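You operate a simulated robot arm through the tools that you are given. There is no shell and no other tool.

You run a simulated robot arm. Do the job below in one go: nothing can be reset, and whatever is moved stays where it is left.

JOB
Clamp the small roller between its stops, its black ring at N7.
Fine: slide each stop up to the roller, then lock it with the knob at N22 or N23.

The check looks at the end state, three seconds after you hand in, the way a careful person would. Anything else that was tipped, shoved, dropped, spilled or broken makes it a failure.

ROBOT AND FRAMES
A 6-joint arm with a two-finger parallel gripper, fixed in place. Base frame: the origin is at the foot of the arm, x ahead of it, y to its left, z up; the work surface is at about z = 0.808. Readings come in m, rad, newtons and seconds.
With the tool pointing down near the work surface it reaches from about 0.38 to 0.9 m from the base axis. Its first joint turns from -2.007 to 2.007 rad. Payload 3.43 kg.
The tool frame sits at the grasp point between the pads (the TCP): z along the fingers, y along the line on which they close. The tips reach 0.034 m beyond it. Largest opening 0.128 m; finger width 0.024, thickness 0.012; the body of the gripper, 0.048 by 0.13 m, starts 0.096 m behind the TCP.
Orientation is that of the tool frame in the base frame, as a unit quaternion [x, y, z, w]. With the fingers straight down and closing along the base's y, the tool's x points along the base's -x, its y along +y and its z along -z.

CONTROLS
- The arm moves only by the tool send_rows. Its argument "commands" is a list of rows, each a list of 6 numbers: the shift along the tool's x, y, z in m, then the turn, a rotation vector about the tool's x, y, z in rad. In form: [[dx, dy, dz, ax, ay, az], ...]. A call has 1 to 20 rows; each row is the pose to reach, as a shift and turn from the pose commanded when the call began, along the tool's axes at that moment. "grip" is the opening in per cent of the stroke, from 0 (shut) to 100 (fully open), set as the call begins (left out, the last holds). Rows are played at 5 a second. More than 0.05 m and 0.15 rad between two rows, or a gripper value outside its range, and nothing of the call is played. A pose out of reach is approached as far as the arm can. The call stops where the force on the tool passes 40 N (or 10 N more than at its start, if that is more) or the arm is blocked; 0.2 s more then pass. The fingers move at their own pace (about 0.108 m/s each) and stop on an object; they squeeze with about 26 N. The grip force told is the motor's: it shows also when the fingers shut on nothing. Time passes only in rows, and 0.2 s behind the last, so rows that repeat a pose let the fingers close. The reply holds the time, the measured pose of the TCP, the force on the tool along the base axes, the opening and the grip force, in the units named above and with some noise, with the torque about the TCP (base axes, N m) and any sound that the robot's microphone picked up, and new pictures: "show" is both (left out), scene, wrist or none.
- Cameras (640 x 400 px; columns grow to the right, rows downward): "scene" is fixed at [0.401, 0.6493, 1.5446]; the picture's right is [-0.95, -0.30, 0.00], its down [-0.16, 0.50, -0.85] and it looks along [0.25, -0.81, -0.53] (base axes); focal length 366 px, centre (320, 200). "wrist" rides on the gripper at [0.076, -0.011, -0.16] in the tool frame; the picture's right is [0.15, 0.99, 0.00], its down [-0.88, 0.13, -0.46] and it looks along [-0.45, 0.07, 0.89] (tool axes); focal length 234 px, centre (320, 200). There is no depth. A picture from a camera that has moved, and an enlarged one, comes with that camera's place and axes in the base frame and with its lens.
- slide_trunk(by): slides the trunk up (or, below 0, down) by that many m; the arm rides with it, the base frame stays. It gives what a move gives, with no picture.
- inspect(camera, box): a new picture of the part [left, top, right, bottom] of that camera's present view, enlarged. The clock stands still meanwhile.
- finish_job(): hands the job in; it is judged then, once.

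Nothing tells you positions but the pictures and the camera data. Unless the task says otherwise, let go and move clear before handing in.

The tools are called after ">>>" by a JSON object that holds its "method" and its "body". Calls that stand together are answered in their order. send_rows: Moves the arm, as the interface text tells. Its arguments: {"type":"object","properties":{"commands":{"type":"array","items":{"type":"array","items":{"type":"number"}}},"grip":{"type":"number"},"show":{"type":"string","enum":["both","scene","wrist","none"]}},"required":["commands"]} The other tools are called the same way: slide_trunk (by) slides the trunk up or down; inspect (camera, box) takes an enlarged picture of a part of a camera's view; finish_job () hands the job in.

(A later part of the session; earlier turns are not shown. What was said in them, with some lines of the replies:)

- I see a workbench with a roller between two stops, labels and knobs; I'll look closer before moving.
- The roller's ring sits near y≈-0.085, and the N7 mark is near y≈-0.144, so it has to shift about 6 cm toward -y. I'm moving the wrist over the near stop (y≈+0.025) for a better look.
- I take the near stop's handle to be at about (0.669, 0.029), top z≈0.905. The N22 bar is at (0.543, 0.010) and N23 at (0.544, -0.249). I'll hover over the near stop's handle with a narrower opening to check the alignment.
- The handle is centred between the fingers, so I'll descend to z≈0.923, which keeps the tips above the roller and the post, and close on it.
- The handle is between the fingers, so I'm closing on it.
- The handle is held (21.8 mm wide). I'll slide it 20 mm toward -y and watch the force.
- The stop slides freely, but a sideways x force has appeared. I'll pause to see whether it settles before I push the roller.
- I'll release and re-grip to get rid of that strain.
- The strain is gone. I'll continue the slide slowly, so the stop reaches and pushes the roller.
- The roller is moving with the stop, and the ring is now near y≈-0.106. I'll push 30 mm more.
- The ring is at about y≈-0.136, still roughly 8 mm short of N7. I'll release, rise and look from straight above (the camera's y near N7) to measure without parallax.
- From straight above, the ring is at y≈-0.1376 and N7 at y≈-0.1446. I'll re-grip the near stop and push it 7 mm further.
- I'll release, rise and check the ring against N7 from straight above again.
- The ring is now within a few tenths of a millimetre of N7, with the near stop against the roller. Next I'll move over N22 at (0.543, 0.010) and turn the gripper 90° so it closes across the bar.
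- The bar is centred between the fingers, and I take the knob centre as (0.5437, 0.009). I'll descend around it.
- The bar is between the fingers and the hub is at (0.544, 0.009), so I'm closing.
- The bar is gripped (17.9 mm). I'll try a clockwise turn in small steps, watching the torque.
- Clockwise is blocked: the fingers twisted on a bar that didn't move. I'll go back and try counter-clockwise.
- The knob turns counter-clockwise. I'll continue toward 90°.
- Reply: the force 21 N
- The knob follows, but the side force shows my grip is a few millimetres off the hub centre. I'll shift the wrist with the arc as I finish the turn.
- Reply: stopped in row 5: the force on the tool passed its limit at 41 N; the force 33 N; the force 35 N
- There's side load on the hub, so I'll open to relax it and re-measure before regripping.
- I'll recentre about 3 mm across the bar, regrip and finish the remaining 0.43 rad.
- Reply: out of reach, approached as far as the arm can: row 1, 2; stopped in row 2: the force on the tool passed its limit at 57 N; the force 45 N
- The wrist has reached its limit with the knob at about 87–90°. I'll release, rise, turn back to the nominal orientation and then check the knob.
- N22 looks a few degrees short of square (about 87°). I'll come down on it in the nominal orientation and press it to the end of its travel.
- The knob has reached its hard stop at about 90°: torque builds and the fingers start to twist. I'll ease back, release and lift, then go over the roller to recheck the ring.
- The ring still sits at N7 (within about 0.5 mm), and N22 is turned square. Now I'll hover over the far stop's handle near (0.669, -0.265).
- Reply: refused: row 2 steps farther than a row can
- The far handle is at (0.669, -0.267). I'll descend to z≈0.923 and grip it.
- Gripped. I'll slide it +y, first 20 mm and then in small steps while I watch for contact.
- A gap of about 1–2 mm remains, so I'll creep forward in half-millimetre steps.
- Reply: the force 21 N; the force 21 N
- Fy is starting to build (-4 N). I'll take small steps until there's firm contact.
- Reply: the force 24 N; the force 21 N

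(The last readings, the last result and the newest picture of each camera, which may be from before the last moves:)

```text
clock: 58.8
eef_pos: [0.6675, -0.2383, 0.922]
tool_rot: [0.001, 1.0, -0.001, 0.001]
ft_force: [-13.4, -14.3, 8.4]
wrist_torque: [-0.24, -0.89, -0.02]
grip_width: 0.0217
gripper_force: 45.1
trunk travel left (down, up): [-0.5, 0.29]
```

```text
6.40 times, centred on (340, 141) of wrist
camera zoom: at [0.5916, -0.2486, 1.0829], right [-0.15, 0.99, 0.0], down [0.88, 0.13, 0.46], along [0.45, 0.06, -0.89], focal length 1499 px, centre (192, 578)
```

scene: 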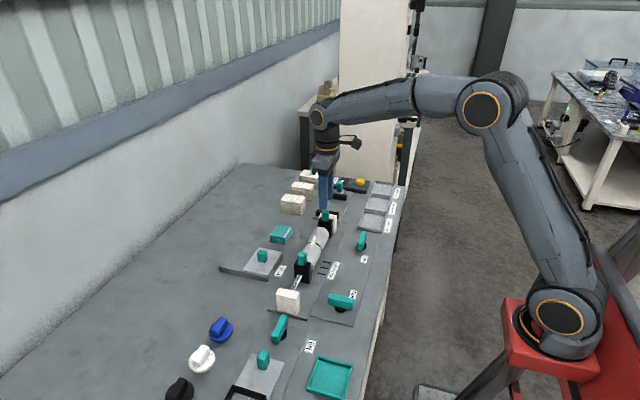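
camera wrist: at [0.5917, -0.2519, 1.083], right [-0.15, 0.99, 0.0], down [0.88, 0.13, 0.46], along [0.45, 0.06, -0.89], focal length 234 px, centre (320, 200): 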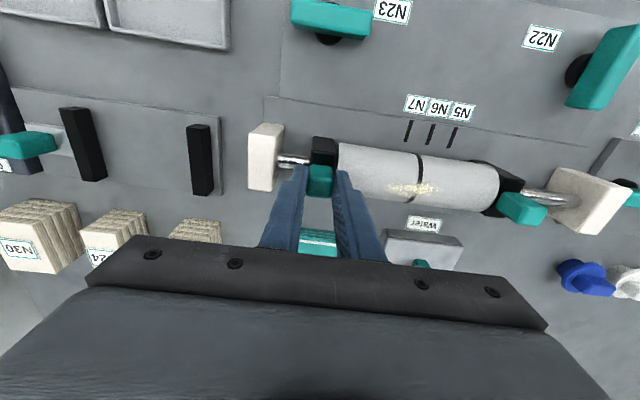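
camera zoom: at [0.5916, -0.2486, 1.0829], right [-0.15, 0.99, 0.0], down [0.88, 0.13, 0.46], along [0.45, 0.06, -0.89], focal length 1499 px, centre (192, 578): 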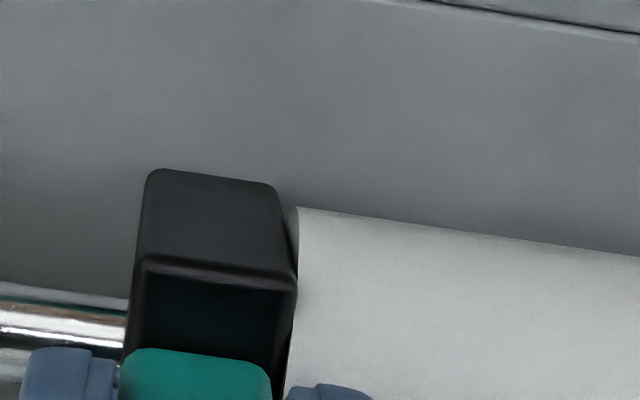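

Firm contact: Fy rose to -14 N, the roller didn't move, and N22 is holding the near stop. I'll release, rise and go to N23, turning the gripper the other way so that a counter-clockwise turn ends at the nominal orientation.

>>> {"method": "send_rows", "body": {"commands": [[0, 0, 0, 0, 0, 0], [0, 0, 0, 0, 0, 0], [0, 0, -0.04, 0, 0, 0], [0, 0, -0.08, 0, 0, 0], [0.01, 0, -0.12, 0, 0, 0], [0.05, -0.005, -0.125, 0, 0, 0], [0.09, -0.008, -0.125, 0, 0, 0], [0.125, -0.011, -0.125, 0, 0, 0], [0.125, -0.011, -0.125, 0, 0, 0]], "grip": 36, "show": "wrist"}}

>>> {"method": "inspect", "body": {"camera": "wrist", "box": [240, 60, 480, 210]}}

>>> {"method": "send_rows", "body": {"commands": [[0, 0, 0, 0, 0, 0.143], [0, 0, 0, 0, 0, 0.286], [0, 0, 0, 0, 0, 0.428], [0, 0, 0, 0, 0, 0.571], [0, 0, 0, 0, 0, 0.714], [0, 0, 0, 0, 0, 0.857], [0, 0, 0, 0, 0, 1.0], [0, 0, 0, 0, 0, 1.142], [0, 0, 0, 0, 0, 1.285], [0, 0, 0, 0, 0, 1.428], [0, 0, 0, 0, 0, 1.5708], [0, 0, 0, 0, 0, 1.5708]], "grip": 45}}

>>> {"method": "inspect", "body": {"camera": "wrist", "box": [220, 60, 420, 215]}}

>>> {"method": "inspect", "body": {"camera": "scene", "box": [270, 190, 400, 310]}}

```text
clock: 60.8
eef_pos: [0.5446, -0.2477, 1.0485]
tool_rot: [0.001, 1.0, -0.001, 0.001]
ft_force: [0.4, -0.2, 0.3]
wrist_torque: [-0.01, 0.01, -0.04]
grip_width: 0.0461
gripper_force: 0.0
trunk travel left (down, up): [-0.5, 0.29]
camera wrist: at [0.4691, -0.2581, 1.2086], right [-0.15, 0.99, 0.0], down [0.88, 0.13, 0.46], along [0.45, 0.07, -0.89], focal length 234 px, centre (320, 200)
```

wrist: 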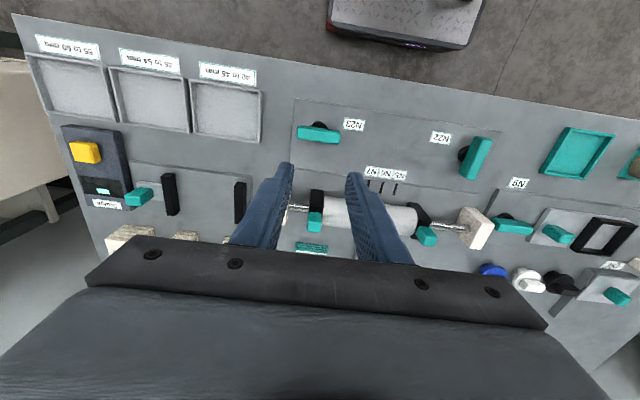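

```text
2.67 times, centred on (360, 135) of wrist
camera zoom: at [0.4691, -0.2581, 1.2086], right [-0.15, 0.99, 0.0], down [0.88, 0.13, 0.46], along [0.45, 0.07, -0.89], focal length 624 px, centre (213, 373)
```

zoom: 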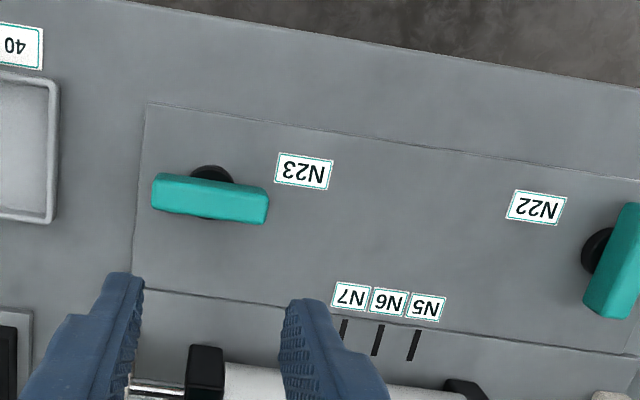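

```text
clock: 63.4
eef_pos: [0.5433, -0.2495, 1.0474]
tool_rot: [0.708, 0.707, -0.001, 0.001]
ft_force: [0.3, 0.5, 0.6]
wrist_torque: [-0.02, 0.01, -0.04]
grip_width: 0.0576
gripper_force: 0.0
trunk travel left (down, up): [-0.5, 0.29]
camera wrist: at [0.5324, -0.1718, 1.2074], right [0.99, 0.15, 0.0], down [0.13, -0.88, 0.46], along [0.07, -0.45, -0.89], focal length 234 px, centre (320, 200)
```

scene: 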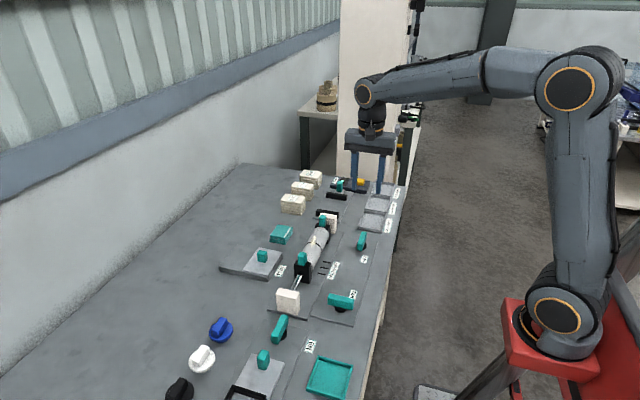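
wrist: 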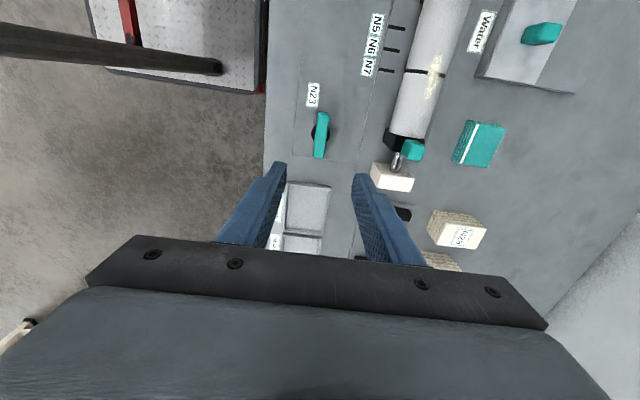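

```text
2.58 times, centred on (320, 138) of wrist
camera zoom: at [0.5324, -0.1718, 1.2074], right [0.99, 0.15, 0.0], down [0.13, -0.88, 0.46], along [0.07, -0.45, -0.89], focal length 604 px, centre (320, 361)
```

zoom: 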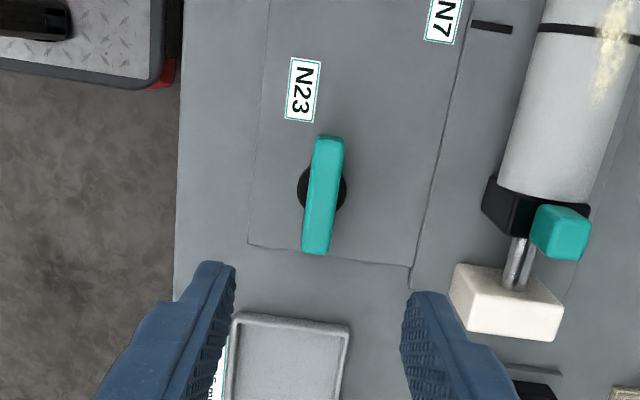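

```text
3.33 times, centred on (335, 250) of scene
camera zoom: at [0.401, 0.6493, 1.5446], right [-0.95, -0.3, 0.0], down [-0.16, 0.5, -0.85], along [0.25, -0.81, -0.53], focal length 1219 px, centre (270, 33)
```

zoom: 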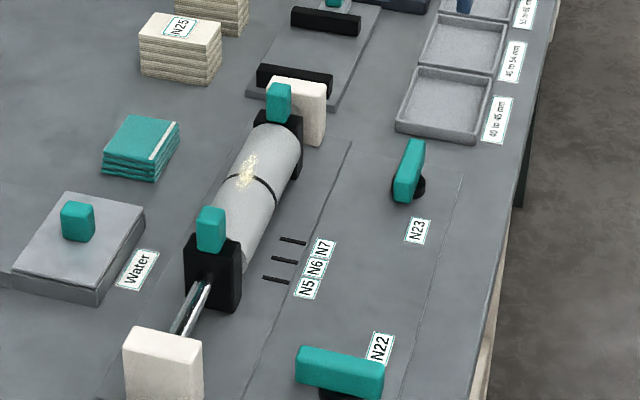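

N23's hub is at about (0.545, -0.247), with the bar centred between the fingers. I'll descend.

>>> {"method": "send_rows", "body": {"commands": [[0.0015, 0.0005, 0.045, 0, 0, 0], [0.0015, 0.0005, 0.09, 0, 0, 0], [0.0015, 0.0005, 0.13, 0, 0, 0], [0.0015, 0.0005, 0.155, 0, 0, 0], [0.0015, 0.0005, 0.17, 0, 0, 0], [0.0015, 0.0005, 0.18, 0, 0, 0], [0.0015, 0.0005, 0.1875, 0, 0, 0], [0.0015, 0.0005, 0.1875, 0, 0, 0]], "show": "wrist"}}

>>> {"method": "inspect", "body": {"camera": "wrist", "box": [240, 110, 400, 230]}}

```text
clock: 65.2
eef_pos: [0.5447, -0.2476, 0.8602]
tool_rot: [0.707, 0.707, -0.001, 0.001]
ft_force: [-0.6, 0.3, 0.9]
wrist_torque: [0.0, -0.04, -0.02]
grip_width: 0.0579
gripper_force: 0.1
trunk travel left (down, up): [-0.5, 0.29]
camera wrist: at [0.5335, -0.1708, 1.0196], right [0.99, 0.15, 0.0], down [0.13, -0.88, 0.46], along [0.07, -0.45, -0.89], focal length 234 px, centre (320, 200)
```

wrist: 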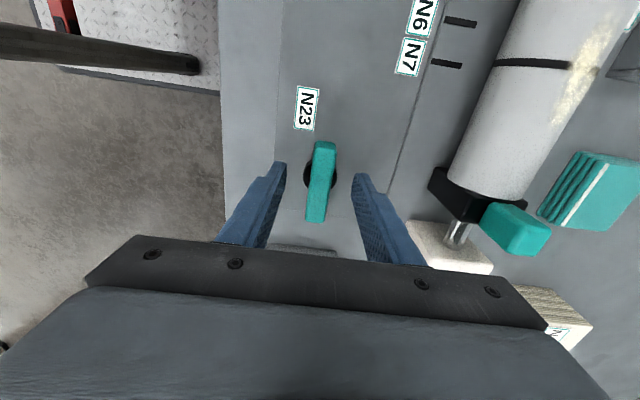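

```text
3.33 times, centred on (320, 170) of wrist
camera zoom: at [0.5335, -0.1708, 1.0196], right [0.99, 0.15, 0.0], down [0.13, -0.88, 0.46], along [0.07, -0.45, -0.89], focal length 781 px, centre (320, 300)
```

zoom: 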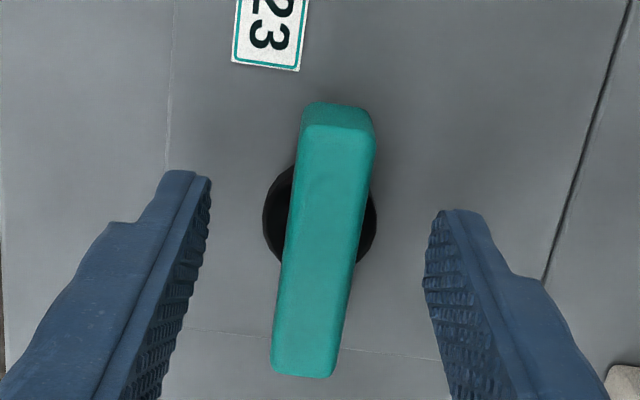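

>>> {"method": "send_rows", "body": {"commands": [[-0.0015, 0, 0, 0, 0, 0], [-0.0015, 0, 0, 0, 0, 0]], "show": "none"}}

>>> {"method": "send_rows", "body": {"commands": [[0, 0, 0, 0, 0, 0], [0, 0, 0, 0, 0, 0], [0, 0, 0, 0, 0, 0]], "grip": 0, "show": "none"}}

>>> {"method": "send_rows", "body": {"commands": [[0, 0, 0, 0, 0, -0.05], [0, 0, 0, 0, 0, -0.1], [0, 0, 0, 0, 0, -0.15], [0, 0, 0, 0, 0, -0.2]], "show": "wrist"}}

```text
clock: 65.8
eef_pos: [0.5448, -0.2487, 0.8596]
tool_rot: [0.707, 0.707, -0.001, 0.001]
ft_force: [0.0, 0.6, 0.9]
wrist_torque: [-0.03, -0.02, 0.01]
grip_width: 0.0576
gripper_force: 0.1
trunk travel left (down, up): [-0.5, 0.29]
```

```text
clock: 66.6
eef_pos: [0.5455, -0.2489, 0.859]
tool_rot: [0.707, 0.707, 0.0, 0.001]
ft_force: [8.1, -1.3, -1.2]
wrist_torque: [-0.01, -0.16, 0.02]
grip_width: 0.0179
gripper_force: 45.1
trunk travel left (down, up): [-0.5, 0.29]
```

```text
clock: 67.6
eef_pos: [0.5441, -0.2487, 0.8602]
tool_rot: [0.633, 0.774, 0.0, 0.001]
ft_force: [12.4, 2.9, -3.2]
wrist_torque: [-0.75, -0.52, 0.0]
grip_width: 0.0179
gripper_force: 44.5
trunk travel left (down, up): [-0.5, 0.29]
camera wrist: at [0.5185, -0.1758, 1.0198], right [0.94, 0.34, 0.0], down [0.3, -0.84, 0.46], along [0.16, -0.43, -0.89], focal length 234 px, centre (320, 200)
```

wrist: 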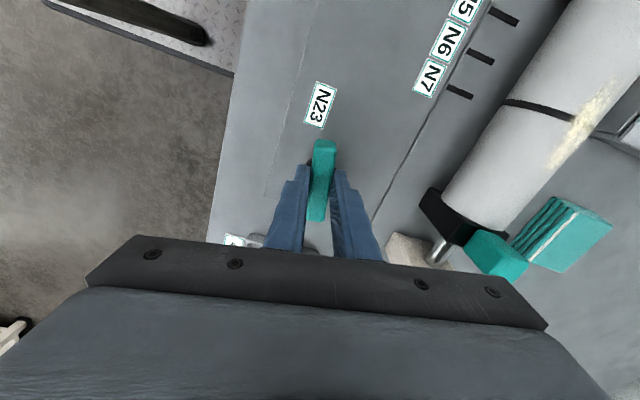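

N23 also turns counter-clockwise. I'll continue with a slight recentering toward +x.

>>> {"method": "send_rows", "body": {"commands": [[0, 0.0008, 0, 0, 0, -0.1], [0, 0.0008, 0, 0, 0, -0.2], [0, 0.0008, 0, 0, 0, -0.3], [0, 0.0008, 0, 0, 0, -0.4], [0, 0.0008, 0, 0, 0, -0.5]], "show": "none"}}

```text
clock: 68.8
eef_pos: [0.5428, -0.2495, 0.8591]
tool_rot: [0.42, 0.907, -0.002, 0.0]
ft_force: [2.7, -4.9, 7.3]
wrist_torque: [-0.51, -0.65, -0.04]
grip_width: 0.018
gripper_force: 45.1
trunk travel left (down, up): [-0.5, 0.29]
```

>>> {"method": "send_rows", "body": {"commands": [[0, 0, 0, 0, 0, -0.1], [0, 0, 0, 0, 0, -0.2], [0, 0, 0, 0, 0, -0.3], [0, 0, 0, 0, 0, -0.4]], "show": "none"}}

```text
clock: 69.8
eef_pos: [0.5437, -0.2491, 0.8595]
tool_rot: [0.233, 0.972, -0.001, 0.0]
ft_force: [-7.2, -23.4, 11.8]
wrist_torque: [0.1, 0.5, -0.06]
grip_width: 0.0179
gripper_force: 45.0
trunk travel left (down, up): [-0.5, 0.29]
```

>>> {"method": "send_rows", "body": {"commands": [[-0.0005, -0.0015, 0, 0, 0, 0], [-0.0005, -0.0017, 0, 0, 0, -0.1], [-0.0005, -0.0018, 0, 0, 0, -0.2], [-0.0005, -0.002, 0, 0, 0, -0.3]], "show": "none"}}

```text
clock: 70.8
eef_pos: [0.5435, -0.2496, 0.8605]
tool_rot: [0.085, 0.996, -0.001, 0.001]
ft_force: [-6.2, -13.1, 16.5]
wrist_torque: [0.16, 0.8, -0.03]
grip_width: 0.0177
gripper_force: 44.9
trunk travel left (down, up): [-0.5, 0.29]
```

>>> {"method": "send_rows", "body": {"commands": [[0, -0.0008, 0, 0, 0, -0.06], [0, -0.001, 0, 0, 0, -0.12], [0, -0.001, 0, 0, 0, -0.17], [0, -0.001, 0, 0, 0, -0.21], [0, -0.001, 0, 0, 0, -0.25], [0, -0.001, 0, 0, 0, -0.25]], "show": "wrist"}}

```text
clock: 72.2
eef_pos: [0.5441, -0.2495, 0.8594]
tool_rot: [-0.04, 0.999, -0.001, 0.0]
ft_force: [4.1, 9.4, 8.6]
wrist_torque: [0.76, -0.44, -1.25]
grip_width: 0.0195
gripper_force: 44.7
trunk travel left (down, up): [-0.5, 0.29]
camera wrist: at [0.4691, -0.2666, 1.0198], right [-0.23, 0.97, 0.0], down [0.87, 0.2, 0.46], along [0.44, 0.1, -0.89], focal length 234 px, centre (320, 200)
```

wrist: 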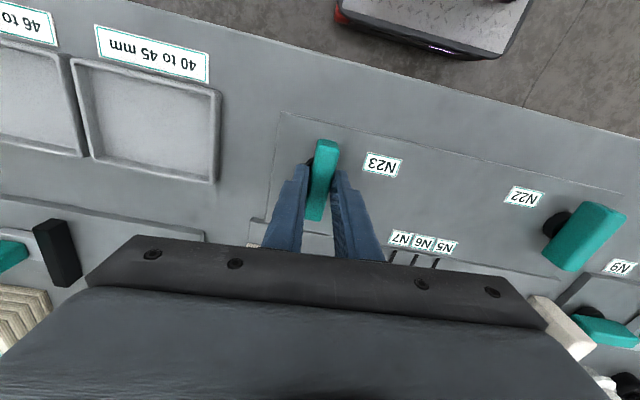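

N23 has reached its hard stop with the same signature as N22. I'll ease back, release and lift, then look over the roller to verify.

>>> {"method": "send_rows", "body": {"commands": [[0, 0, 0, 0, 0, 0.04], [0, 0, 0, 0, 0, 0.06], [0, 0, 0, 0, 0, 0.06]], "show": "none"}}

>>> {"method": "send_rows", "body": {"commands": [[0, 0, 0, 0, 0, 0], [0, 0, 0, 0, 0, 0], [0, 0, -0.04, 0, 0, 0], [0, 0, -0.08, 0, 0, 0], [0, 0, -0.12, 0, 0, 0], [0, 0, -0.165, 0, 0, 0.02], [-0.02, 0.04, -0.165, 0, 0, 0.02], [-0.04, 0.08, -0.165, 0, 0, 0.02], [-0.06, 0.115, -0.165, 0, 0, 0.02], [-0.082, 0.115, -0.165, 0, 0, 0.02], [-0.082, 0.115, -0.165, 0, 0, 0.02]], "grip": 100}}

>>> {"method": "inspect", "body": {"camera": "wrist", "box": [285, 115, 345, 190]}}

>>> {"method": "inspect", "body": {"camera": "wrist", "box": [180, 30, 480, 215]}}

>>> {"method": "inspect", "body": {"camera": "scene", "box": [270, 190, 400, 310]}}

```text
clock: 73.0
eef_pos: [0.5442, -0.2501, 0.8583]
tool_rot: [-0.01, 1.0, 0.0, -0.002]
ft_force: [-5.3, 13.0, 13.1]
wrist_torque: [0.82, 0.4, -1.0]
grip_width: 0.0181
gripper_force: 45.2
trunk travel left (down, up): [-0.5, 0.29]
```

```text
clock: 75.4
eef_pos: [0.6234, -0.1324, 1.0253]
tool_rot: [0.0, 1.0, -0.001, 0.0]
ft_force: [-0.3, 0.1, 0.9]
wrist_torque: [0.0, -0.01, 0.01]
grip_width: 0.1281
gripper_force: 0.2
trunk travel left (down, up): [-0.5, 0.29]
camera wrist: at [0.5479, -0.1441, 1.1845], right [-0.15, 0.99, 0.0], down [0.88, 0.13, 0.46], along [0.45, 0.06, -0.89], focal length 234 px, centre (320, 200)
```

scene: 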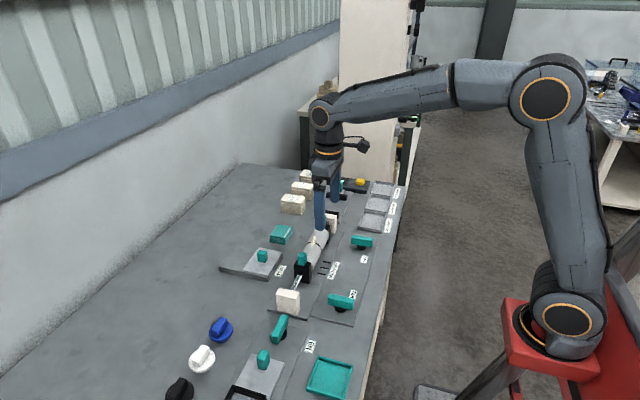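
wrist: 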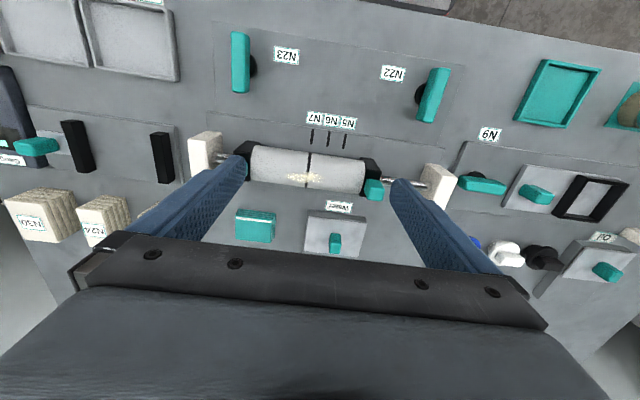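

```text
5.33 times, centred on (315, 152) of wrist
camera zoom: at [0.5479, -0.1441, 1.1845], right [-0.15, 0.99, 0.0], down [0.88, 0.13, 0.46], along [0.45, 0.06, -0.89], focal length 1249 px, centre (347, 453)
```

zoom: 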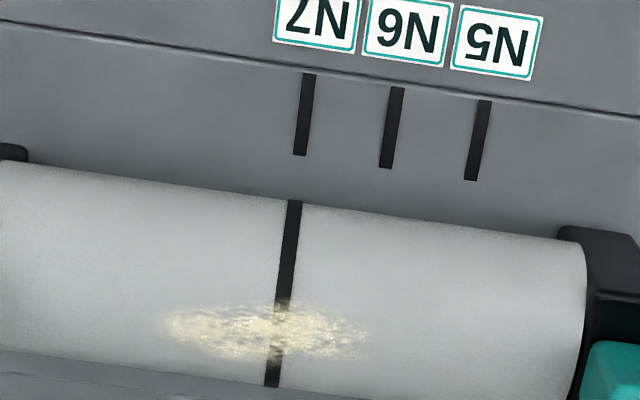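

```text
2.13 times, centred on (330, 122) of wrist
camera zoom: at [0.5479, -0.1441, 1.1845], right [-0.15, 0.99, 0.0], down [0.88, 0.13, 0.46], along [0.45, 0.06, -0.89], focal length 500 px, centre (299, 365)
```

zoom: 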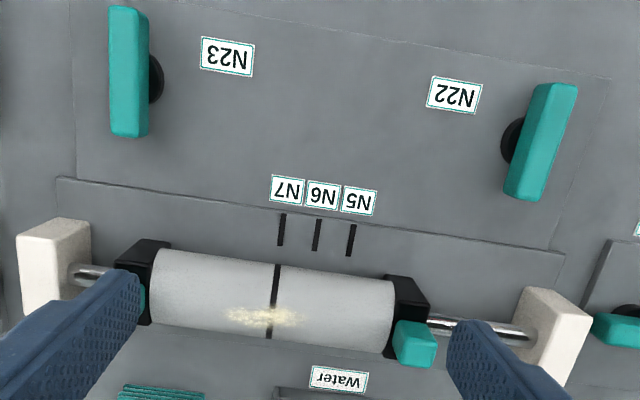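

```text
3.33 times, centred on (335, 250) of scene
camera zoom: at [0.401, 0.6493, 1.5446], right [-0.95, -0.3, 0.0], down [-0.16, 0.5, -0.85], along [0.25, -0.81, -0.53], focal length 1219 px, centre (270, 33)
```

zoom: 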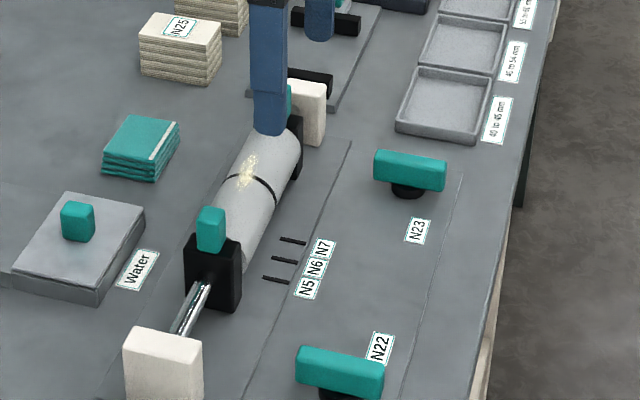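

Both knobs are square and the ring is within about 0.8 mm of N7. I'll check the contact at each end of the roller from straight above.

>>> {"method": "send_rows", "body": {"commands": [[0, -0.04, -0.02, 0, 0, 0], [0, -0.084, -0.02, 0, 0, 0], [0, -0.084, -0.02, 0, 0, 0]], "show": "none"}}

>>> {"method": "inspect", "body": {"camera": "wrist", "box": [270, 110, 370, 190]}}

>>> {"method": "send_rows", "body": {"commands": [[0, 0.045, 0, 0, 0, 0], [0, 0.09, 0, 0, 0, 0], [0, 0.13, 0, 0, 0, 0], [0, 0.165, 0, 0, 0, 0], [0, 0.165, 0, 0, 0, 0]], "show": "none"}}

>>> {"method": "inspect", "body": {"camera": "wrist", "box": [270, 110, 370, 190]}}

```text
clock: 76.2
eef_pos: [0.6228, -0.2166, 1.0426]
tool_rot: [0.0, 1.0, 0.0, 0.0]
ft_force: [0.2, -0.4, 0.6]
wrist_torque: [0.01, 0.0, -0.01]
grip_width: 0.128
gripper_force: 0.0
trunk travel left (down, up): [-0.5, 0.29]
```

```text
5.00 times, centred on (320, 150) of wrist
camera zoom: at [0.5481, -0.2281, 1.2035], right [-0.15, 0.99, 0.0], down [0.88, 0.13, 0.46], along [0.45, 0.06, -0.89], focal length 1171 px, centre (320, 450)
```

zoom: 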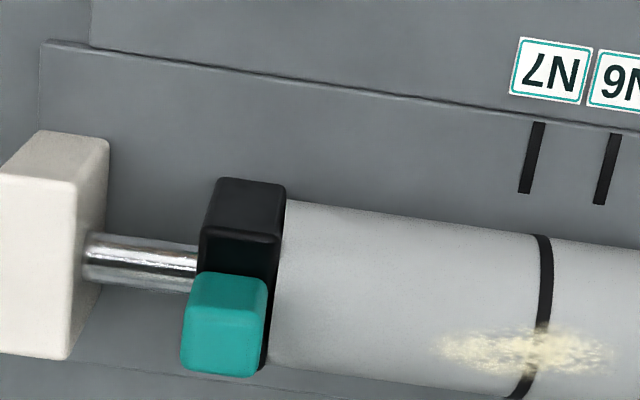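

```text
clock: 77.4
eef_pos: [0.6248, -0.0522, 1.0435]
tool_rot: [0.0, 1.0, -0.001, -0.001]
ft_force: [0.3, 0.3, 1.0]
wrist_torque: [-0.01, -0.02, 0.03]
grip_width: 0.1281
gripper_force: 0.0
trunk travel left (down, up): [-0.5, 0.29]
```

```text
5.00 times, centred on (320, 150) of wrist
camera zoom: at [0.549, -0.0624, 1.2047], right [-0.15, 0.99, 0.0], down [0.88, 0.13, 0.46], along [0.45, 0.06, -0.89], focal length 1171 px, centre (320, 450)
```

zoom: 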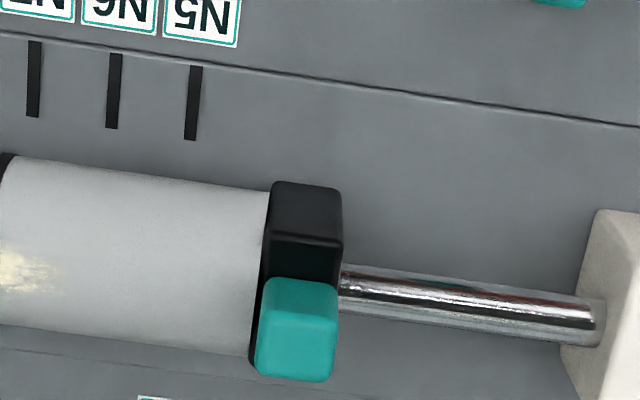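

Both stops are flush against the roller ends. I'll move the arm clear and take a last look before handing in.

>>> {"method": "send_rows", "body": {"commands": [[0.03, 0, -0.035, 0, 0, 0], [0.06, 0, -0.07, 0, 0, 0], [0.08, 0, -0.11, 0, 0, 0], [0.1, 0, -0.14, 0, 0, 0], [0.1, 0, -0.14, 0, 0, 0]]}}

>>> {"method": "inspect", "body": {"camera": "scene", "box": [200, 160, 420, 400]}}

```text
clock: 78.6
eef_pos: [0.5252, -0.0532, 1.1847]
tool_rot: [0.001, 1.0, -0.001, 0.0]
ft_force: [0.4, 0.6, -0.6]
wrist_torque: [0.02, -0.02, 0.01]
grip_width: 0.1281
gripper_force: 0.0
trunk travel left (down, up): [-0.5, 0.29]
camera wrist: at [0.4495, -0.0639, 1.345], right [-0.15, 0.99, 0.0], down [0.88, 0.13, 0.46], along [0.45, 0.06, -0.89], focal length 234 px, centre (320, 200)
```

scene: 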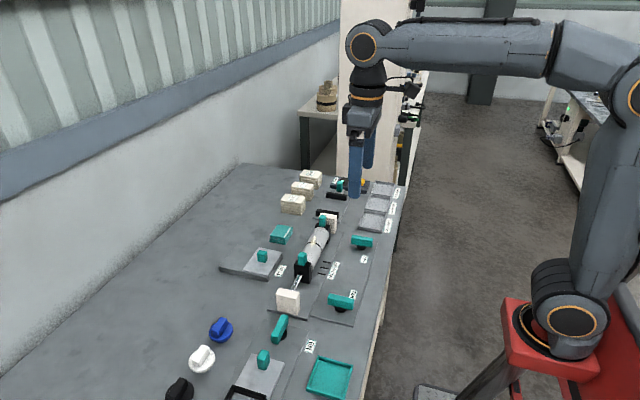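
wrist: 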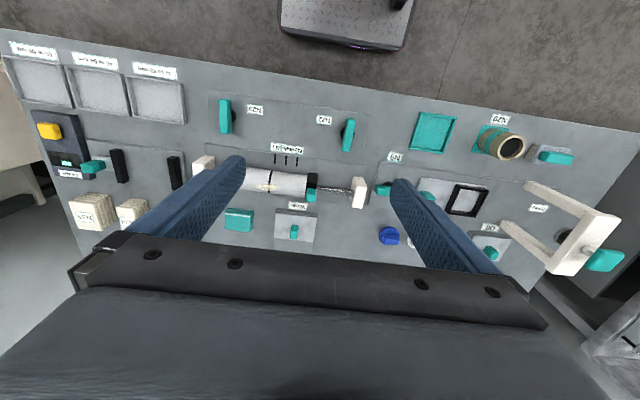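

```text
1.67 times, centred on (310, 280) of scene
camera zoom: at [0.401, 0.6493, 1.5446], right [-0.95, -0.3, 0.0], down [-0.16, 0.5, -0.85], along [0.25, -0.81, -0.53], focal length 609 px, centre (337, 67)
```

zoom: 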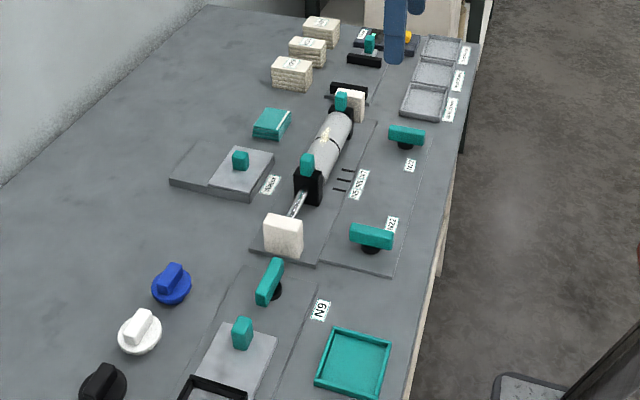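

The roller is held between both stops with its ring at N7. N22 and N23 are both turned to lock, nothing else was disturbed and the arm is clear, so I'm handing in.

>>> {"method": "finish_job", "body": {}}

```text
The job is handed in.
```

I see the roller clamped between its two stops with the black ring at N7, within about 1 mm of the mark. I've handed the job in.

- **Stops:** both sit flush against the roller ends when viewed from straight above.
- **Locks:** N22 (near stop) and N23 (far stop) are each turned counter-clockwise about 90°, to the end of their travel. N22 held when I pressed the far stop against the roller at about 14 N. I didn't push-test N23 after turning it.
- **Surroundings:** nothing else looks moved or tipped in the last pictures, and the arm is raised clear with the gripper open.
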